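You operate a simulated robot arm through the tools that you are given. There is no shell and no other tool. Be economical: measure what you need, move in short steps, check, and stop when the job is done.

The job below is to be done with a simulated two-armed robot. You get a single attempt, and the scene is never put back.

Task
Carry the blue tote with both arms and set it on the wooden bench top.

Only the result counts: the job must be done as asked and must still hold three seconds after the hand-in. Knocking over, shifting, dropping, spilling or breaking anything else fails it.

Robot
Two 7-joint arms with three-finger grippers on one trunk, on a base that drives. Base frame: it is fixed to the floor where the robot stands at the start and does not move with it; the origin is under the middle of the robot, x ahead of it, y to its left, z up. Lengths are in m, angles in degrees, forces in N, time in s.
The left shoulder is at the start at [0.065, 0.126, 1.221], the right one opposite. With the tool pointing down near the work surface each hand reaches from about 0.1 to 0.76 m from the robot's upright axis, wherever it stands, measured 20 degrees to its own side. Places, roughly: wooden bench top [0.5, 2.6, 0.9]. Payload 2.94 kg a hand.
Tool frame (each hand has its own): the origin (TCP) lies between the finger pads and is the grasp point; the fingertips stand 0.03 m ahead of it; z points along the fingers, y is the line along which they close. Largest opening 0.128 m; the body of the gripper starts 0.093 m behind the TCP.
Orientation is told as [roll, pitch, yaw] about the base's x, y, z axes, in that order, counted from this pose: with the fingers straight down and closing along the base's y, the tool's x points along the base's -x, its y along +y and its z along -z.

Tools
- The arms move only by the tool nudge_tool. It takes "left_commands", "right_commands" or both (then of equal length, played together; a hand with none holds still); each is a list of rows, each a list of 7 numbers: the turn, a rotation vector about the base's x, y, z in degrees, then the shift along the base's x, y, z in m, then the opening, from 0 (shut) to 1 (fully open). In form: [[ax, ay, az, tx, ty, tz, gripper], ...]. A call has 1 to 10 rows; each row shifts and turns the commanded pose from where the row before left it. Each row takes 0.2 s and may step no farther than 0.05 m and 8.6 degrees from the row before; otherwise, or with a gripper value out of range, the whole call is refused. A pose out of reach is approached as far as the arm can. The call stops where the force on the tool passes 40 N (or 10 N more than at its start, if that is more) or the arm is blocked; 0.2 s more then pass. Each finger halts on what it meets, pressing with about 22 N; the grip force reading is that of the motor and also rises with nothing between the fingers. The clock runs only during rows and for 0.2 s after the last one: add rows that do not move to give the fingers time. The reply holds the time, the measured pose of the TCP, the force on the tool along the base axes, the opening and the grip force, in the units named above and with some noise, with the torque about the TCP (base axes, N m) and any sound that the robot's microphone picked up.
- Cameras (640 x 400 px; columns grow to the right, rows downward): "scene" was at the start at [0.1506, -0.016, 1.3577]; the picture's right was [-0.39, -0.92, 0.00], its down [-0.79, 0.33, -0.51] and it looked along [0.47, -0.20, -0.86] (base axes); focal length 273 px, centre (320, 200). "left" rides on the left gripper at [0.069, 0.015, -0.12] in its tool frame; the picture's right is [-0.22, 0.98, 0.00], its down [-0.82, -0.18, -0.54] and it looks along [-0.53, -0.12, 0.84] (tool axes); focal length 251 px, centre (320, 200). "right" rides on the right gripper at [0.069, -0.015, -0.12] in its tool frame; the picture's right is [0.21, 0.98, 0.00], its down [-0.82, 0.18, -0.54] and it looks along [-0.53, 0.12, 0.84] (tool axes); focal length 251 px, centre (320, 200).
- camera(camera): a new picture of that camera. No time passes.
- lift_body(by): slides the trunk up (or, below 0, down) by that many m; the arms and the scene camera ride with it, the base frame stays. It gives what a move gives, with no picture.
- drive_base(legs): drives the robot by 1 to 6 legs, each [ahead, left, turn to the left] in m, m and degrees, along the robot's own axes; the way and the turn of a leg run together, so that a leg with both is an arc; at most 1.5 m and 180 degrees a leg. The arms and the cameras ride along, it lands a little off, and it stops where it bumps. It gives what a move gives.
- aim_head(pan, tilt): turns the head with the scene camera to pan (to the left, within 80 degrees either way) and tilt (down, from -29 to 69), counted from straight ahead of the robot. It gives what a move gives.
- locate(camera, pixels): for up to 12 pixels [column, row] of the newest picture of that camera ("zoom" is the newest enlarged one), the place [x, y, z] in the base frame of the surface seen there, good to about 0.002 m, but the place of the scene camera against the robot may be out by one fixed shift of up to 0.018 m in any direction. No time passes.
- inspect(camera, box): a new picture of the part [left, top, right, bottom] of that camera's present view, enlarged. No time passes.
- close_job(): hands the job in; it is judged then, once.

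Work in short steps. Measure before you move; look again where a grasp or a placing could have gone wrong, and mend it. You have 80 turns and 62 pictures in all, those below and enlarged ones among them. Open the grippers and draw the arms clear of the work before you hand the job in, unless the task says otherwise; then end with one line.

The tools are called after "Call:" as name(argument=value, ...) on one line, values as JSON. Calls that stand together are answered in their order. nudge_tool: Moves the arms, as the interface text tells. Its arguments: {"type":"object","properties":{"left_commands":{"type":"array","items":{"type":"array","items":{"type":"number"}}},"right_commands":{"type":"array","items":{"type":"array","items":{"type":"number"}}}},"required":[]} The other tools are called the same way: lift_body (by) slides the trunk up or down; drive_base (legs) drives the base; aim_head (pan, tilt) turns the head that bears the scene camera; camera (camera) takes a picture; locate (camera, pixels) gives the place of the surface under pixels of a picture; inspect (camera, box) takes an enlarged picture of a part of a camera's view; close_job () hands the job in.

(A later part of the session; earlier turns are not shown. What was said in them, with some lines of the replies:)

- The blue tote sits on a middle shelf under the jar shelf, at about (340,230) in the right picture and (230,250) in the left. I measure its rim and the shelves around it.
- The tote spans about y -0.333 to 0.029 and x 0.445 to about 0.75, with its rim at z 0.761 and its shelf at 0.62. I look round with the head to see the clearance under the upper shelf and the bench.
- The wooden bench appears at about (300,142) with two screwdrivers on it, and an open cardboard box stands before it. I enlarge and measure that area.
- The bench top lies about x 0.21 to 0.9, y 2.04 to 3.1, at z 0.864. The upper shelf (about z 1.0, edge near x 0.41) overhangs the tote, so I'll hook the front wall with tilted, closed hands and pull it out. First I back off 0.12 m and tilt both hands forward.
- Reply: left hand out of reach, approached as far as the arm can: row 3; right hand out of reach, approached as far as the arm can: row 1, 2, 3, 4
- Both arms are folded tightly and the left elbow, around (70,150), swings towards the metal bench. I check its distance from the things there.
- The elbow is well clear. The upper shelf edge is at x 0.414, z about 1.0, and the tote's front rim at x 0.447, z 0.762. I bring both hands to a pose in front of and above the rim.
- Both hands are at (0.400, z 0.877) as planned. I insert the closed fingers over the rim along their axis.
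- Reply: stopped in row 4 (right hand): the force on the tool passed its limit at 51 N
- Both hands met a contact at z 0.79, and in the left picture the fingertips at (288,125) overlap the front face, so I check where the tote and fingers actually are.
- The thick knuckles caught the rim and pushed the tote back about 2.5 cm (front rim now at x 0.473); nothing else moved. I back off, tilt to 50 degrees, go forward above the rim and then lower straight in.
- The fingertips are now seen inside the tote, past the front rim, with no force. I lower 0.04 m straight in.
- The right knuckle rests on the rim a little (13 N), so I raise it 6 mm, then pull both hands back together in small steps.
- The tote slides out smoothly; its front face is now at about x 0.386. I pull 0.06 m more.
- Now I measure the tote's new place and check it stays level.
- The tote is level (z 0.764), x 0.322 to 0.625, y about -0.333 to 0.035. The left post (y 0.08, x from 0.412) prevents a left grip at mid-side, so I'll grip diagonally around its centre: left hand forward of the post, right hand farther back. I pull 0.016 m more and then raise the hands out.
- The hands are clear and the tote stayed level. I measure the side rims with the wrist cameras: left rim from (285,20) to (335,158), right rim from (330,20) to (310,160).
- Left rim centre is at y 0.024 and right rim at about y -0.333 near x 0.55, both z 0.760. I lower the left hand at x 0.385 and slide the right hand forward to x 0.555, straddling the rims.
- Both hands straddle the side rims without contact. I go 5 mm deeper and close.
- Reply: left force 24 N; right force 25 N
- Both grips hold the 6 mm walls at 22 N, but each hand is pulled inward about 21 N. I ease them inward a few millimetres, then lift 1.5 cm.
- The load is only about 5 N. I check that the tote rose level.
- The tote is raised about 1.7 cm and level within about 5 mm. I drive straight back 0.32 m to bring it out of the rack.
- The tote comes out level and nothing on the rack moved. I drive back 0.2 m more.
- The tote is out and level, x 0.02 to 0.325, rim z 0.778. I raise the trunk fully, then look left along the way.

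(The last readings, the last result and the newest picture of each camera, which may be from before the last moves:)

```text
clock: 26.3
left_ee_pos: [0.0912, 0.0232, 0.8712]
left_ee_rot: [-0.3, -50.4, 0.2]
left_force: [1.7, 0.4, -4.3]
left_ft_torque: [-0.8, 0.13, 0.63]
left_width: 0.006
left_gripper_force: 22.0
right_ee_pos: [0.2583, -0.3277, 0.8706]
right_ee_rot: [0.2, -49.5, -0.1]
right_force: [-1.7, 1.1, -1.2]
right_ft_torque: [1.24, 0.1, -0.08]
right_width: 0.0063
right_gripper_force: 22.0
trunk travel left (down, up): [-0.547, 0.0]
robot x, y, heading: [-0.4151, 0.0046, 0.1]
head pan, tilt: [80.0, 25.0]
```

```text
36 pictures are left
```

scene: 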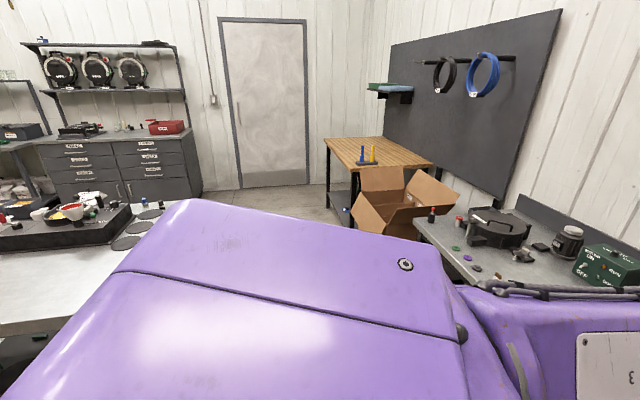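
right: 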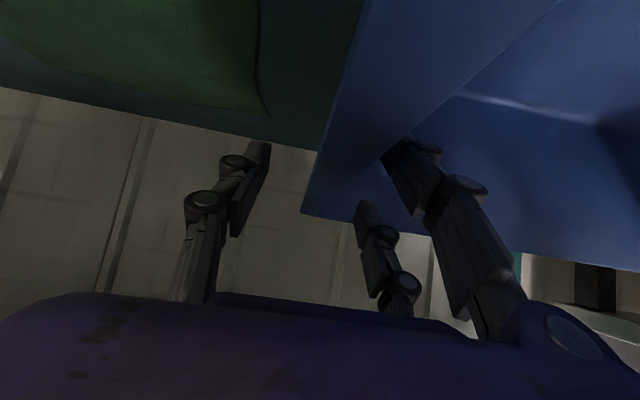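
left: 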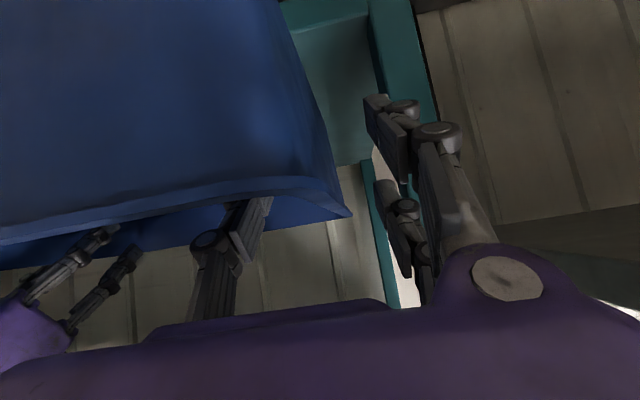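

The way left shows the metal bench on the right, the box before the wooden bench and a second table on the left at (60,290). I measure the corridor.

Call:
locate(camera="scene", pixels=[[5, 335], [90, 310], [172, 205], [110, 215], [40, 300], [350, 210], [415, 218], [440, 262], [470, 290], [432, 215], [326, 140], [357, 170]])

Call:
locate(camera="scene", pixels=[[360, 225], [385, 235], [345, 208], [205, 190], [250, 200], [330, 205], [362, 155], [372, 150], [350, 175], [433, 163], [384, 137], [400, 95]])

```text
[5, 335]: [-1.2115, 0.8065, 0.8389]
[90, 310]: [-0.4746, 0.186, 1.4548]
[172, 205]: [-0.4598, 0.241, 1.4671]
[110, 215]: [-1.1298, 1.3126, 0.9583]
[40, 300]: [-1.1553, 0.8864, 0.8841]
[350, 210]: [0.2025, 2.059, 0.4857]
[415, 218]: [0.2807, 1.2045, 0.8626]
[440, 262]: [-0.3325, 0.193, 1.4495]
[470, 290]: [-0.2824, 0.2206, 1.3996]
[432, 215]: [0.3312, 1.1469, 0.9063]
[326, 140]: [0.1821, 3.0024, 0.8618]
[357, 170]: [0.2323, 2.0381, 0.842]
```

```text
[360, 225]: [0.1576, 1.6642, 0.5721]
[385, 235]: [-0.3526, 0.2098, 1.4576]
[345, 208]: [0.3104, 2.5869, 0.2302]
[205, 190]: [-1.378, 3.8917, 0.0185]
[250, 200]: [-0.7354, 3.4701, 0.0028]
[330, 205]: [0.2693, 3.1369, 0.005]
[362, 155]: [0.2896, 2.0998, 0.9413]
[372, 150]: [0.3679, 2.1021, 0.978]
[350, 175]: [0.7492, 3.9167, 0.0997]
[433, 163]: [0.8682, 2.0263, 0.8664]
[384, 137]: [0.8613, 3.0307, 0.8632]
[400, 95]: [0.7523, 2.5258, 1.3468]
```

The corridor is clear between the metal bench edge (x 0.27) and the left table (x about -0.88). I raise the arms in step, watching that both follow, so the tote's bottom clears the benches.

Call:
nudge_tool(left_commands=[[0, 0, 0, 0, 0, 0.015, 0], [0, 0, 0, 0, 0, 0.015, 0], [0, 0, 0, 0, 0, 0.015, 0], [0, 0, 0, 0, 0, 0.015, 0], [0, 0, 0, 0, 0, 0, 0]], right_commands=[[0, 0, 0, 0, 0, 0.015, 0], [0, 0, 0, 0, 0, 0.015, 0], [0, 0, 0, 0, 0, 0.015, 0], [0, 0, 0, 0, 0, 0.015, 0], [0, 0, 0, 0, 0, 0, 0]])

```text
clock: 27.5
left_ee_pos: [0.0909, 0.0225, 0.9309]
left_ee_rot: [-0.3, -50.4, 0.2]
left_force: [-0.3, 1.9, -4.6]
left_ft_torque: [-0.8, 0.09, 0.7]
left_width: 0.0065
left_gripper_force: 21.9
right_ee_pos: [0.2578, -0.328, 0.9303]
right_ee_rot: [0.2, -49.6, -0.3]
right_force: [-0.6, -1.4, -1.5]
right_ft_torque: [1.23, 0.13, -0.08]
right_width: 0.006
right_gripper_force: 21.8
trunk travel left (down, up): [-0.547, 0.0]
robot x, y, heading: [-0.417, 0.0008, -0.3]
head pan, tilt: [80.0, 25.0]
```

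Both followed cleanly. I raise 0.105 m more.

Call:
nudge_tool(left_commands=[[0, 0, 0, 0, 0, 0.015, 0], [0, 0, 0, 0, 0, 0.015, 0], [0, 0, 0, 0, 0, 0.015, 0], [0, 0, 0, 0, 0, 0.015, 0], [0, 0, 0, 0, 0, 0.015, 0], [0, 0, 0, 0, 0, 0.015, 0], [0, 0, 0, 0, 0, 0.015, 0], [0, 0, 0, 0, 0, 0, 0]], right_commands=[[0, 0, 0, 0, 0, 0.015, 0], [0, 0, 0, 0, 0, 0.015, 0], [0, 0, 0, 0, 0, 0.015, 0], [0, 0, 0, 0, 0, 0.015, 0], [0, 0, 0, 0, 0, 0.015, 0], [0, 0, 0, 0, 0, 0.015, 0], [0, 0, 0, 0, 0, 0.015, 0], [0, 0, 0, 0, 0, 0, 0]])

Call:
aim_head(pan=0, tilt=45)

Call:
camera(camera="scene")

```text
clock: 29.3
left_ee_pos: [0.0907, 0.0239, 1.0358]
left_ee_rot: [-0.2, -50.5, 0.0]
left_force: [0.1, 2.9, -3.9]
left_ft_torque: [-0.79, 0.16, 0.76]
left_width: 0.0062
left_gripper_force: 22.0
right_ee_pos: [0.259, -0.3281, 1.036]
right_ee_rot: [0.3, -49.5, -0.2]
right_force: [-0.1, -3.3, -1.6]
right_ft_torque: [1.18, 0.06, -0.13]
right_width: 0.0058
right_gripper_force: 21.9
trunk travel left (down, up): [-0.547, 0.0]
robot x, y, heading: [-0.414, -0.0, -0.2]
head pan, tilt: [80.0, 25.0]
```

```text
clock: 30.8
left_ee_pos: [0.0915, 0.0227, 1.0358]
left_ee_rot: [-0.3, -50.5, 0.1]
left_force: [0.3, 3.9, -4.2]
left_ft_torque: [-0.8, 0.25, 0.73]
left_width: 0.0061
left_gripper_force: 22.2
right_ee_pos: [0.2582, -0.3282, 1.036]
right_ee_rot: [0.2, -49.5, -0.1]
right_force: [0.1, -3.5, -2.0]
right_ft_torque: [1.13, -0.01, -0.19]
right_width: 0.0057
right_gripper_force: 21.7
trunk travel left (down, up): [-0.547, 0.0]
robot x, y, heading: [-0.4099, 0.0022, 0.0]
head pan, tilt: [0.0, 45.0]
```

```text
35 pictures are left
```

scene: 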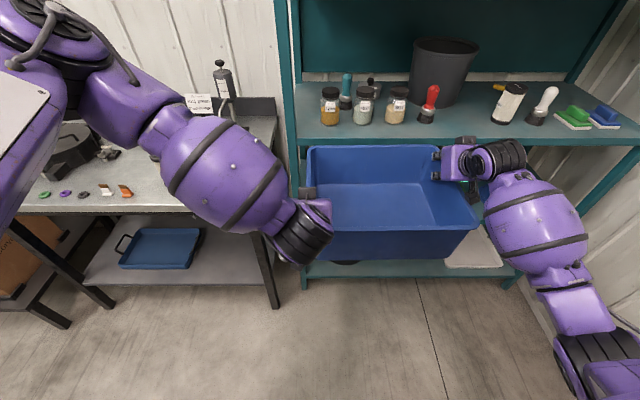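

The tote is high and looks level. I check its rim and lower edge heights.

Call:
locate(camera="scene", pixels=[[335, 147], [400, 147], [432, 147], [310, 165], [340, 233], [460, 230], [400, 232], [400, 255], [340, 258], [460, 252], [120, 195], [30, 210]])

```text
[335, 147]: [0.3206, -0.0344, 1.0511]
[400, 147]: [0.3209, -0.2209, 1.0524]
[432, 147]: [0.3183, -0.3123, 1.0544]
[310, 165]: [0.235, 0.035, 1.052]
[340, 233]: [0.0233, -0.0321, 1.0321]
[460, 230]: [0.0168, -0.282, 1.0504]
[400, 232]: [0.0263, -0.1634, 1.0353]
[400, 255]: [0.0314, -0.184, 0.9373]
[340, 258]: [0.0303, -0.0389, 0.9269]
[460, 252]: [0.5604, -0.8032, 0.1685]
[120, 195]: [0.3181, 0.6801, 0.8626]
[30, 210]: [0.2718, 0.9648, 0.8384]
```

Level: rim 1.052, bottom about 0.908. I back 5 cm and sidestep left in stages.

Call:
drive_base(legs=[[-0.05, 0, 0], [0, 0.7, 0]])

Call:
aim_head(pan=60, tilt=40)

Call:
camera(camera="scene")

```text
clock: 38.0
left_ee_pos: [0.0412, 0.7292, 1.0365]
left_ee_rot: [-0.3, -50.5, 0.2]
left_force: [0.2, 4.1, -4.4]
left_ft_torque: [-0.77, 0.19, 0.8]
left_width: 0.0062
left_gripper_force: 21.6
right_ee_pos: [0.2098, 0.3782, 1.0365]
right_ee_rot: [0.2, -49.4, -0.1]
right_force: [0.2, -3.2, -2.2]
right_ft_torque: [1.17, 0.01, -0.15]
right_width: 0.0058
right_gripper_force: 22.2
trunk travel left (down, up): [-0.547, 0.0]
robot x, y, heading: [-0.4642, 0.707, -0.1]
head pan, tilt: [0.0, 45.0]
```

```text
clock: 39.3
left_ee_pos: [0.0422, 0.73, 1.0349]
left_ee_rot: [-0.3, -50.5, 0.3]
left_force: [1.4, 0.0, -4.1]
left_ft_torque: [-0.79, 0.2, 0.72]
left_width: 0.0062
left_gripper_force: 21.8
right_ee_pos: [0.2084, 0.3792, 1.0357]
right_ee_rot: [0.2, -49.4, -0.1]
right_force: [-1.3, -0.9, -1.3]
right_ft_torque: [1.2, 0.1, -0.17]
right_width: 0.0057
right_gripper_force: 22.2
trunk travel left (down, up): [-0.547, 0.0]
robot x, y, heading: [-0.4637, 0.7031, -0.3]
head pan, tilt: [60.0, 40.0]
```

```text
34 pictures are left
```

scene: 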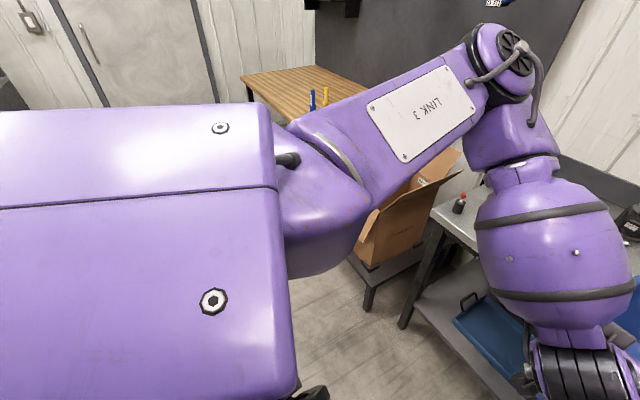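

Travel is steady. I check the elbow and the box's flap heights before the next stage.

Call:
locate(camera="scene", pixels=[[500, 50], [455, 153], [385, 205], [445, 195], [425, 190], [370, 255], [352, 258], [400, 325], [310, 110], [545, 180], [240, 78], [300, 115]])

```text
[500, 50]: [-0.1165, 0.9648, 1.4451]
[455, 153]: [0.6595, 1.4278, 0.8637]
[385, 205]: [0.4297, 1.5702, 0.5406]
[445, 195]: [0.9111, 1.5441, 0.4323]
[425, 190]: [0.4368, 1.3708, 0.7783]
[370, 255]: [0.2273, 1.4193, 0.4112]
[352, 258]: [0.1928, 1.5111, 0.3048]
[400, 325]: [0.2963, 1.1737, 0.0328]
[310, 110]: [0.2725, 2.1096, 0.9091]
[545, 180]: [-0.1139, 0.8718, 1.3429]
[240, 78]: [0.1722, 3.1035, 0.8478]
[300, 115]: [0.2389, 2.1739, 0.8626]
```

Flap tops stay below 0.87 and behind the tote's path. The blue screwdriver at x 0.27, y 2.1 is near the tote's front, so I go on to y 1.65 and then look before backing off a bit.

Call:
drive_base(legs=[[0, 0.95, 0]])

Call:
camera(camera="scene")

Call:
aim_head(pan=80, tilt=30)

Call:
camera(camera="scene")

```text
clock: 48.0
left_ee_pos: [0.0385, 1.6837, 1.0371]
left_ee_rot: [-0.3, -50.5, 0.7]
left_force: [1.2, 1.0, -4.1]
left_ft_torque: [-0.77, 0.16, 0.7]
left_width: 0.0062
left_gripper_force: 21.8
right_ee_pos: [0.2069, 1.335, 1.0363]
right_ee_rot: [0.2, -49.6, 0.4]
right_force: [-1.3, -0.7, -1.4]
right_ft_torque: [1.2, 0.07, -0.15]
right_width: 0.0062
right_gripper_force: 21.9
trunk travel left (down, up): [-0.547, 0.0]
robot x, y, heading: [-0.4684, 1.6564, 0.2]
head pan, tilt: [60.0, 40.0]
```

```text
33 pictures are left
```

scene: 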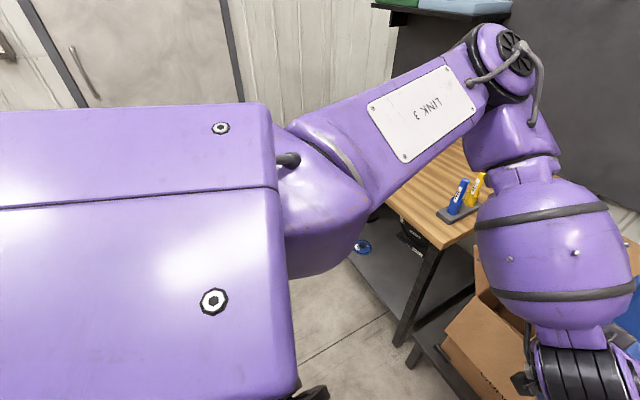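

```text
clock: 48.8
left_ee_pos: [0.0382, 1.6838, 1.0355]
left_ee_rot: [-0.4, -50.6, 0.7]
left_force: [1.4, 0.3, -3.4]
left_ft_torque: [-0.8, 0.14, 0.69]
left_width: 0.0064
left_gripper_force: 22.2
right_ee_pos: [0.2079, 1.3338, 1.0362]
right_ee_rot: [0.2, -49.5, 0.4]
right_force: [-1.0, -0.7, -1.8]
right_ft_torque: [1.22, 0.06, -0.13]
right_width: 0.0059
right_gripper_force: 22.6
trunk travel left (down, up): [-0.547, 0.0]
robot x, y, heading: [-0.4703, 1.657, 0.7]
head pan, tilt: [80.0, 30.0]
```

```text
32 pictures are left
```

scene: 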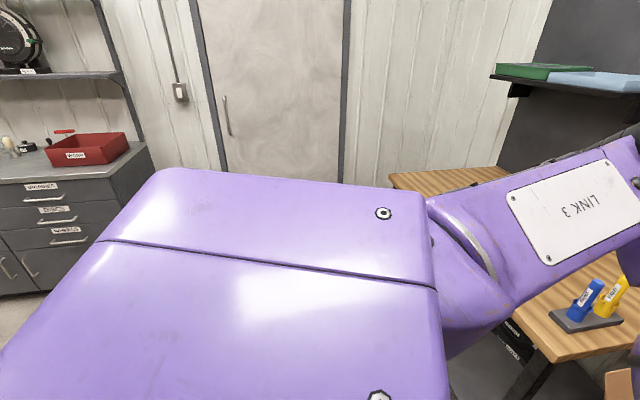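

The left table is no longer ahead of the robot's left side. I measure the screwdriver holder and the shelf on the pegboard.

Call:
locate(camera="scene", pixels=[[552, 318], [570, 333], [598, 285], [620, 280], [500, 75], [560, 80], [395, 178], [557, 355], [540, 300], [450, 190]])

```text
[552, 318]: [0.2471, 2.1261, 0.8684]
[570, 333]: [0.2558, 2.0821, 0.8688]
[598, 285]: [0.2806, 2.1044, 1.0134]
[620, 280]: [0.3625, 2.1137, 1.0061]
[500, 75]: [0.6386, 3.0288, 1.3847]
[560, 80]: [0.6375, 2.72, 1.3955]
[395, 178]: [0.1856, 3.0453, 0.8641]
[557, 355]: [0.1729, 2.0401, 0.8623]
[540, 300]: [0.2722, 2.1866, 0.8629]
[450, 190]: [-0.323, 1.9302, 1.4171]
```

The screwdrivers reach z 1.013 at x 0.247 or more. I back off 0.1 m and sidestep to about y 2.8, leaving the tote's front near x 0.17.

Call:
drive_base(legs=[[-0.1, 0.1, 0], [0, 1.05, -0.5]])

Call:
aim_head(pan=0, tilt=45)

Call:
camera(camera="scene")

```text
clock: 59.6
left_ee_pos: [-0.0629, 2.8426, 1.0369]
left_ee_rot: [-0.4, -50.4, -0.1]
left_force: [1.7, 1.8, -3.9]
left_ft_torque: [-0.79, 0.19, 0.65]
left_width: 0.0061
left_gripper_force: 22.8
right_ee_pos: [0.1022, 2.4883, 1.0362]
right_ee_rot: [0.3, -49.4, -0.5]
right_force: [-0.9, -1.2, -1.2]
right_ft_torque: [1.19, 0.03, -0.17]
right_width: 0.0059
right_gripper_force: 21.6
trunk travel left (down, up): [-0.547, 0.0]
robot x, y, heading: [-0.5681, 2.8212, -0.0]
head pan, tilt: [80.0, 30.0]
```

```text
clock: 61.1
left_ee_pos: [-0.0638, 2.8419, 1.036]
left_ee_rot: [-0.3, -50.5, 0.0]
left_force: [1.5, 1.3, -4.0]
left_ft_torque: [-0.77, 0.18, 0.64]
left_width: 0.0062
left_gripper_force: 22.2
right_ee_pos: [0.1012, 2.4883, 1.0363]
right_ee_rot: [0.2, -49.5, -0.5]
right_force: [-1.3, -0.6, -1.8]
right_ft_torque: [1.21, 0.07, -0.18]
right_width: 0.006
right_gripper_force: 22.1
trunk travel left (down, up): [-0.547, 0.0]
robot x, y, heading: [-0.5701, 2.8224, -0.5]
head pan, tilt: [0.0, 45.0]
```

```text
31 pictures are left
```

scene: 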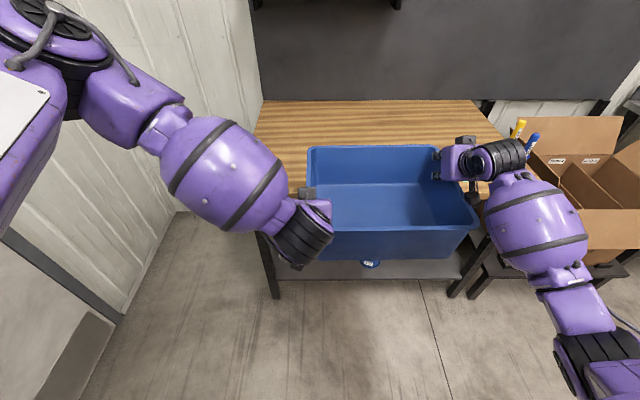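

The tote is before the bench. I check the right forearm against the screwdrivers at (520,135), and the left arm against the wall, before driving ahead.

Call:
locate(camera="scene", pixels=[[535, 215], [500, 160], [575, 270], [585, 225], [520, 125], [150, 90], [100, 60], [230, 40], [200, 100], [480, 110], [280, 130], [395, 5]])

Call:
locate(camera="scene", pixels=[[300, 115], [400, 115], [315, 165], [400, 150], [400, 252], [340, 258], [400, 231], [470, 135], [255, 140]])

```text
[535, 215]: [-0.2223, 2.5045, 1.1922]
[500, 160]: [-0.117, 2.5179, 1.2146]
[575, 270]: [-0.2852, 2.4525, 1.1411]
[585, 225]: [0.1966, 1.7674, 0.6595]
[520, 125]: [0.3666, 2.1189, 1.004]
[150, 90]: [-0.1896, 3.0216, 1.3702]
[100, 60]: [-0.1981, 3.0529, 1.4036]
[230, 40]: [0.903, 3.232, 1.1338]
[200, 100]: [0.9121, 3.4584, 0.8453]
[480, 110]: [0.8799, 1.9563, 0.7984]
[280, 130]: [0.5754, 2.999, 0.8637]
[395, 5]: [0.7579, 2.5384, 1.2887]
```

```text
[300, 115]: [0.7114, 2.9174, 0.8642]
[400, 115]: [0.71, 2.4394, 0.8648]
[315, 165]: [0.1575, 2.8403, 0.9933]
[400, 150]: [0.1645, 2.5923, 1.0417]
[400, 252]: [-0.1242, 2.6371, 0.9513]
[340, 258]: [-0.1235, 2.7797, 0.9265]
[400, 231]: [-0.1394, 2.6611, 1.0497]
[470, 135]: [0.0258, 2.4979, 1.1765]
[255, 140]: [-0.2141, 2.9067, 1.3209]
```

Everything is clear. I drive ahead 0.34 m, keeping the base off the bench legs; the arms will do the rest.

Call:
drive_base(legs=[[0.34, 0, 0.3]])

Call:
nudge_tool(left_commands=[[0, 0, 0, 0.02, 0, 0, 0], [0, 0, 0, 0.02, 0, 0, 0], [0, 0, 0, 0.02, 0, 0, 0], [0, 0, 0, 0.02, 0, 0, 0], [0, 0, 0, 0, 0, 0, 0]], right_commands=[[0, 0, 0, 0.02, 0, 0, 0], [0, 0, 0, 0.02, 0, 0, 0], [0, 0, 0, 0.02, 0, 0, 0], [0, 0, 0, 0.02, 0, 0, 0], [0, 0, 0, 0, 0, 0, 0]])

Call:
camera(camera="scene")

Call:
locate(camera="scene", pixels=[[400, 145], [400, 250], [340, 250], [400, 225], [300, 290], [300, 280], [280, 240], [460, 230], [330, 147]])

```text
clock: 63.3
left_ee_pos: [0.2645, 2.84, 1.0355]
left_ee_rot: [-0.4, -50.6, 0.1]
left_force: [0.1, 1.3, -4.0]
left_ft_torque: [-0.77, 0.15, 0.65]
left_width: 0.0059
left_gripper_force: 22.0
right_ee_pos: [0.4314, 2.4893, 1.0367]
right_ee_rot: [0.2, -49.5, -0.4]
right_force: [-1.6, -1.6, -1.0]
right_ft_torque: [1.23, 0.02, -0.16]
right_width: 0.0061
right_gripper_force: 22.3
trunk travel left (down, up): [-0.547, 0.0]
robot x, y, heading: [-0.2427, 2.8209, -0.5]
head pan, tilt: [0.0, 45.0]
```

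```text
clock: 64.5
left_ee_pos: [0.3455, 2.8403, 1.0358]
left_ee_rot: [-0.4, -50.5, 0.0]
left_force: [2.7, -6.7, -4.0]
left_ft_torque: [-0.78, 0.31, 0.47]
left_width: 0.0065
left_gripper_force: 21.9
right_ee_pos: [0.5121, 2.4887, 1.0368]
right_ee_rot: [0.4, -49.5, -0.5]
right_force: [-4.8, 6.4, -2.0]
right_ft_torque: [1.39, 0.01, -0.16]
right_width: 0.0059
right_gripper_force: 22.0
trunk travel left (down, up): [-0.547, 0.0]
robot x, y, heading: [-0.2419, 2.8189, -0.3]
head pan, tilt: [0.0, 45.0]
```

```text
30 pictures are left
```

scene: 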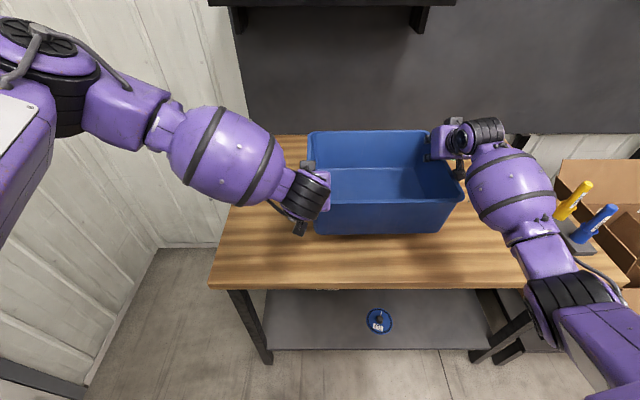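

```text
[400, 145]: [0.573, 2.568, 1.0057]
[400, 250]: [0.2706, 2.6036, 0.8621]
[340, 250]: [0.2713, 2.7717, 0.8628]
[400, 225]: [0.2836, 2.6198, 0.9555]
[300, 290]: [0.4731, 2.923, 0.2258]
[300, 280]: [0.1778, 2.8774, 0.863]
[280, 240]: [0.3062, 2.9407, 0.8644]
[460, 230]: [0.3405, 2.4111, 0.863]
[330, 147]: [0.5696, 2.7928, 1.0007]
```

The tote is fully over the bench top (x 0.275 to 0.58, y 2.45 to 2.84; top at 0.863). I lower it gently in small steps and watch the forces.

Call:
nudge_tool(left_commands=[[0, 0, 0, 0, 0, -0.01, 0], [0, 0, 0, 0, 0, -0.01, 0], [0, 0, 0, 0, 0, -0.01, 0], [0, 0, 0, 0, 0, -0.005, 0], [0, 0, 0, 0, 0, 0, 0]], right_commands=[[0, 0, 0, 0, 0, -0.01, 0], [0, 0, 0, 0, 0, -0.01, 0], [0, 0, 0, 0, 0, -0.01, 0], [0, 0, 0, 0, 0, -0.005, 0], [0, 0, 0, 0, 0, 0, 0]])

Call:
nudge_tool(left_commands=[[0, 0, 0, 0, 0, -0.003, 0], [0, 0, 0, 0, 0, -0.003, 0], [0, 0, 0, 0, 0, 0, 0]], right_commands=[[0, 0, 0, 0, 0, -0.003, 0], [0, 0, 0, 0, 0, -0.003, 0], [0, 0, 0, 0, 0, 0, 0]])

Call:
camera(camera="scene")

```text
clock: 65.7
left_ee_pos: [0.3459, 2.8408, 0.9996]
left_ee_rot: [-0.4, -50.5, 0.0]
left_force: [4.1, -7.0, -4.7]
left_ft_torque: [-0.84, 0.05, 0.47]
left_width: 0.0063
left_gripper_force: 22.2
right_ee_pos: [0.5121, 2.4895, 1.0019]
right_ee_rot: [0.4, -49.4, -0.4]
right_force: [-3.4, 5.6, -1.7]
right_ft_torque: [1.41, 0.22, -0.16]
right_width: 0.0059
right_gripper_force: 22.0
trunk travel left (down, up): [-0.547, 0.0]
robot x, y, heading: [-0.2402, 2.8216, -0.3]
head pan, tilt: [0.0, 45.0]
```

```text
clock: 66.5
left_ee_pos: [0.345, 2.8398, 0.995]
left_ee_rot: [-0.4, -50.5, 0.0]
left_force: [3.2, -4.8, -3.4]
left_ft_torque: [-0.82, 0.24, 0.52]
left_width: 0.0061
left_gripper_force: 21.9
right_ee_pos: [0.5114, 2.4883, 0.9957]
right_ee_rot: [0.2, -49.5, -0.4]
right_force: [-3.5, 5.2, -1.8]
right_ft_torque: [1.33, 0.05, -0.13]
right_width: 0.0062
right_gripper_force: 21.9
trunk travel left (down, up): [-0.547, 0.0]
robot x, y, heading: [-0.2394, 2.8184, -0.3]
head pan, tilt: [0.0, 45.0]
```

```text
29 pictures are left
```

scene: 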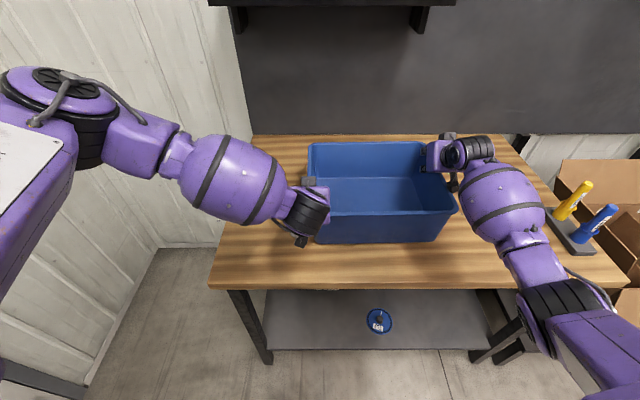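

Not yet in contact. I keep lowering in 2 to 3 mm steps.

Call:
nudge_tool(left_commands=[[0, 0, 0, 0, 0, -0.003, 0], [0, 0, 0, 0, 0, -0.003, 0], [0, 0, 0, 0, 0, 0, 0]], right_commands=[[0, 0, 0, 0, 0, -0.003, 0], [0, 0, 0, 0, 0, -0.003, 0], [0, 0, 0, 0, 0, 0, 0]])

Call:
nudge_tool(left_commands=[[0, 0, 0, 0, 0, -0.003, 0], [0, 0, 0, 0, 0, 0, 0]], right_commands=[[0, 0, 0, 0, 0, -0.003, 0], [0, 0, 0, 0, 0, 0, 0]])

```text
clock: 67.3
left_ee_pos: [0.3461, 2.8401, 0.989]
left_ee_rot: [-0.4, -50.4, 0.0]
left_force: [3.5, -4.4, -4.6]
left_ft_torque: [-0.82, 0.04, 0.5]
left_width: 0.0063
left_gripper_force: 21.8
right_ee_pos: [0.51, 2.488, 0.9891]
right_ee_rot: [0.3, -49.5, -0.4]
right_force: [-3.5, 4.1, -2.0]
right_ft_torque: [1.32, 0.25, -0.17]
right_width: 0.006
right_gripper_force: 22.0
trunk travel left (down, up): [-0.547, 0.0]
robot x, y, heading: [-0.2412, 2.8194, -0.2]
head pan, tilt: [0.0, 45.0]
```

```text
clock: 67.9
left_ee_pos: [0.3455, 2.84, 0.9878]
left_ee_rot: [-0.4, -50.8, 0.0]
left_force: [1.3, -1.7, 4.3]
left_ft_torque: [-0.84, 0.55, 0.59]
left_width: 0.0063
left_gripper_force: 21.5
right_ee_pos: [0.5111, 2.4884, 0.9879]
right_ee_rot: [0.3, -49.6, -0.4]
right_force: [-0.7, 0.5, -1.7]
right_ft_torque: [1.24, -0.3, -0.21]
right_width: 0.006
right_gripper_force: 21.8
trunk travel left (down, up): [-0.547, 0.0]
robot x, y, heading: [-0.2418, 2.8167, -0.2]
head pan, tilt: [0.0, 45.0]
```

The left side took contact (z force from -4.6 to +4.3). I lower the right 2 mm more to seat it flat.

Call:
nudge_tool(left_commands=[[0, 0, 0, 0, 0, 0, 0], [0, 0, 0, 0, 0, 0, 0]], right_commands=[[0, 0, 0, 0, 0, -0.002, 0], [0, 0, 0, 0, 0, 0, 0]])

Call:
locate(camera="scene", pixels=[[320, 150], [400, 144], [340, 212], [430, 210], [400, 240], [340, 242]])

```text
clock: 68.5
left_ee_pos: [0.3449, 2.8393, 0.9885]
left_ee_rot: [-0.4, -50.7, -0.1]
left_force: [4.5, -2.8, 5.7]
left_ft_torque: [-0.79, -0.23, 0.61]
left_width: 0.006
left_gripper_force: 22.0
right_ee_pos: [0.5111, 2.4887, 0.9861]
right_ee_rot: [0.3, -49.6, -0.5]
right_force: [-1.5, -2.0, 1.6]
right_ft_torque: [1.21, 0.13, -0.18]
right_width: 0.0061
right_gripper_force: 21.6
trunk travel left (down, up): [-0.547, 0.0]
robot x, y, heading: [-0.2402, 2.8214, -0.1]
head pan, tilt: [0.0, 45.0]
```

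```text
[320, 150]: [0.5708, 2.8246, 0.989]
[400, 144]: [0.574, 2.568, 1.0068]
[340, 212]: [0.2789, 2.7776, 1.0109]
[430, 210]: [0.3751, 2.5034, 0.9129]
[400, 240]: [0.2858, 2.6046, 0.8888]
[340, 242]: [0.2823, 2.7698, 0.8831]
```

Both sides are now supported by the bench. I open slowly to about half in both hands.

Call:
nudge_tool(left_commands=[[0, 0, 0, 0, 0, 0, 0.1], [0, 0, 0, 0, 0, 0, 0.25], [0, 0, 0, 0, 0, 0, 0.5], [0, 0, 0, 0, 0, 0, 0.5], [0, 0, 0, 0, 0, 0, 0.5]], right_commands=[[0, 0, 0, 0, 0, 0, 0.1], [0, 0, 0, 0, 0, 0, 0.25], [0, 0, 0, 0, 0, 0, 0.5], [0, 0, 0, 0, 0, 0, 0.5], [0, 0, 0, 0, 0, 0, 0.5]])

Call:
camera(camera="left")

Call:
camera(camera="right")

```text
clock: 69.7
left_ee_pos: [0.3452, 2.8405, 0.9866]
left_ee_rot: [-0.4, -50.5, 0.0]
left_force: [0.3, 0.5, 0.8]
left_ft_torque: [0.0, 0.01, -0.01]
left_width: 0.0639
left_gripper_force: 0.0
right_ee_pos: [0.5108, 2.4882, 0.9854]
right_ee_rot: [0.3, -49.5, -0.4]
right_force: [-1.2, 0.3, -0.5]
right_ft_torque: [0.02, 0.01, 0.06]
right_width: 0.0641
right_gripper_force: 0.0
trunk travel left (down, up): [-0.547, 0.0]
robot x, y, heading: [-0.239, 2.822, -0.1]
head pan, tilt: [0.0, 45.0]
```

```text
28 pictures are left
```

left: 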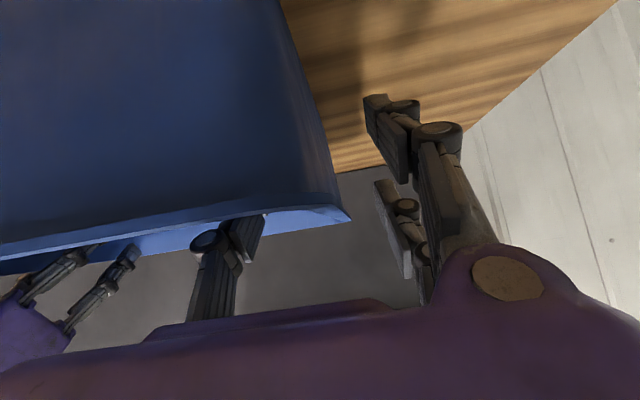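

```text
27 pictures are left
```

right: 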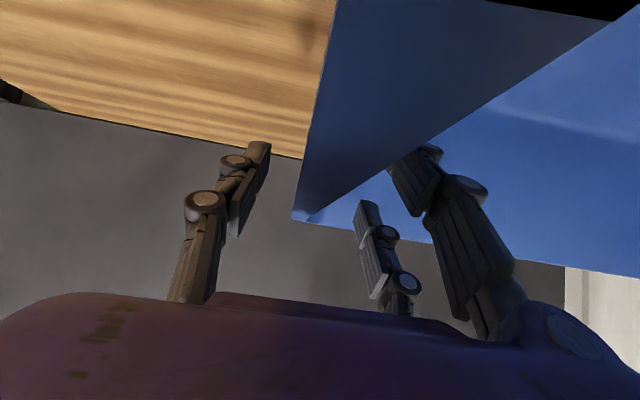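

Both hands are open, free of force, and straddle the rims. I raise them 0.1 m straight up.

Call:
nudge_tool(left_commands=[[0, 0, 0, 0, 0, 0.015, 0.5], [0, 0, 0, 0, 0, 0.02, 0.5], [0, 0, 0, 0, 0, 0.025, 0.5], [0, 0, 0, 0, 0, 0.025, 0.5], [0, 0, 0, 0, 0, 0.015, 0.5], [0, 0, 0, 0, 0, 0, 0.5]], right_commands=[[0, 0, 0, 0, 0, 0.015, 0.5], [0, 0, 0, 0, 0, 0.02, 0.5], [0, 0, 0, 0, 0, 0.025, 0.5], [0, 0, 0, 0, 0, 0.025, 0.5], [0, 0, 0, 0, 0, 0.015, 0.5], [0, 0, 0, 0, 0, 0, 0.5]])

Call:
camera(camera="scene")

```text
clock: 71.1
left_ee_pos: [0.3457, 2.8418, 1.0852]
left_ee_rot: [-0.3, -50.6, -0.1]
left_force: [-0.2, -0.5, 0.2]
left_ft_torque: [-0.03, -0.01, 0.03]
left_width: 0.064
left_gripper_force: 0.0
right_ee_pos: [0.5108, 2.4897, 1.0844]
right_ee_rot: [0.2, -49.5, -0.5]
right_force: [-1.0, -0.3, 0.2]
right_ft_torque: [-0.02, 0.04, 0.0]
right_width: 0.0641
right_gripper_force: 0.0
trunk travel left (down, up): [-0.547, 0.0]
robot x, y, heading: [-0.2411, 2.8239, -0.4]
head pan, tilt: [0.0, 45.0]
```

```text
26 pictures are left
```

scene: 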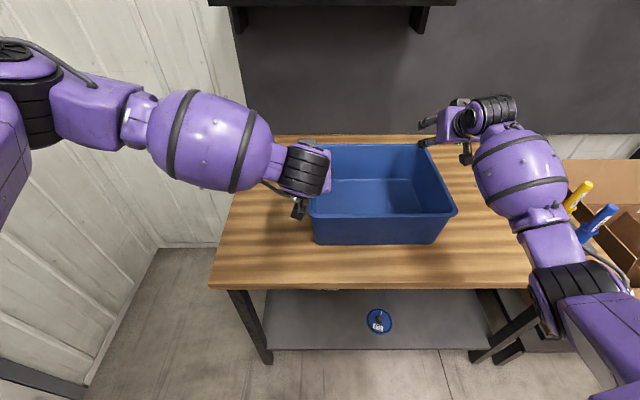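

The tote stands on the bench and both hands are above it. I drive straight back 0.4 m to clear the work.

Call:
drive_base(legs=[[-0.4, 0, 0]])

Call:
camera(camera="scene")

```text
clock: 73.6
left_ee_pos: [-0.051, 2.8441, 1.0864]
left_ee_rot: [-0.5, -50.5, 0.1]
left_force: [-0.2, 0.9, 0.2]
left_ft_torque: [-0.03, -0.02, 0.01]
left_width: 0.0637
left_gripper_force: 0.1
right_ee_pos: [0.1141, 2.4918, 1.0846]
right_ee_rot: [0.2, -49.5, -0.3]
right_force: [-0.6, -0.2, -0.2]
right_ft_torque: [0.0, 0.01, 0.01]
right_width: 0.0639
right_gripper_force: 0.1
trunk travel left (down, up): [-0.547, 0.0]
robot x, y, heading: [-0.639, 2.8213, -0.3]
head pan, tilt: [0.0, 45.0]
```

```text
25 pictures are left
```

scene: 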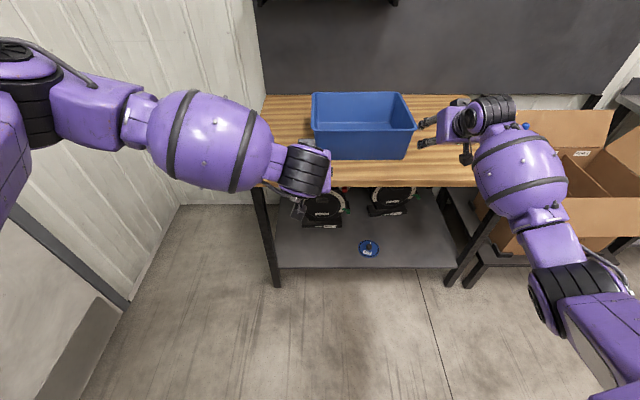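

The picture shows the tote flat on the bench top at (362,125), the arms clear and nothing else disturbed. I hand the job in.

Call:
close_job()

```text
The job is handed in.
```

The blue tote is standing flat on the wooden bench top, carried there with both arms. The grippers are open and the arms are clear. While I freed the tote, the closed fingers pushed it back about 2.5 cm on its shelf. In the pictures, nothing else was moved or knocked over.
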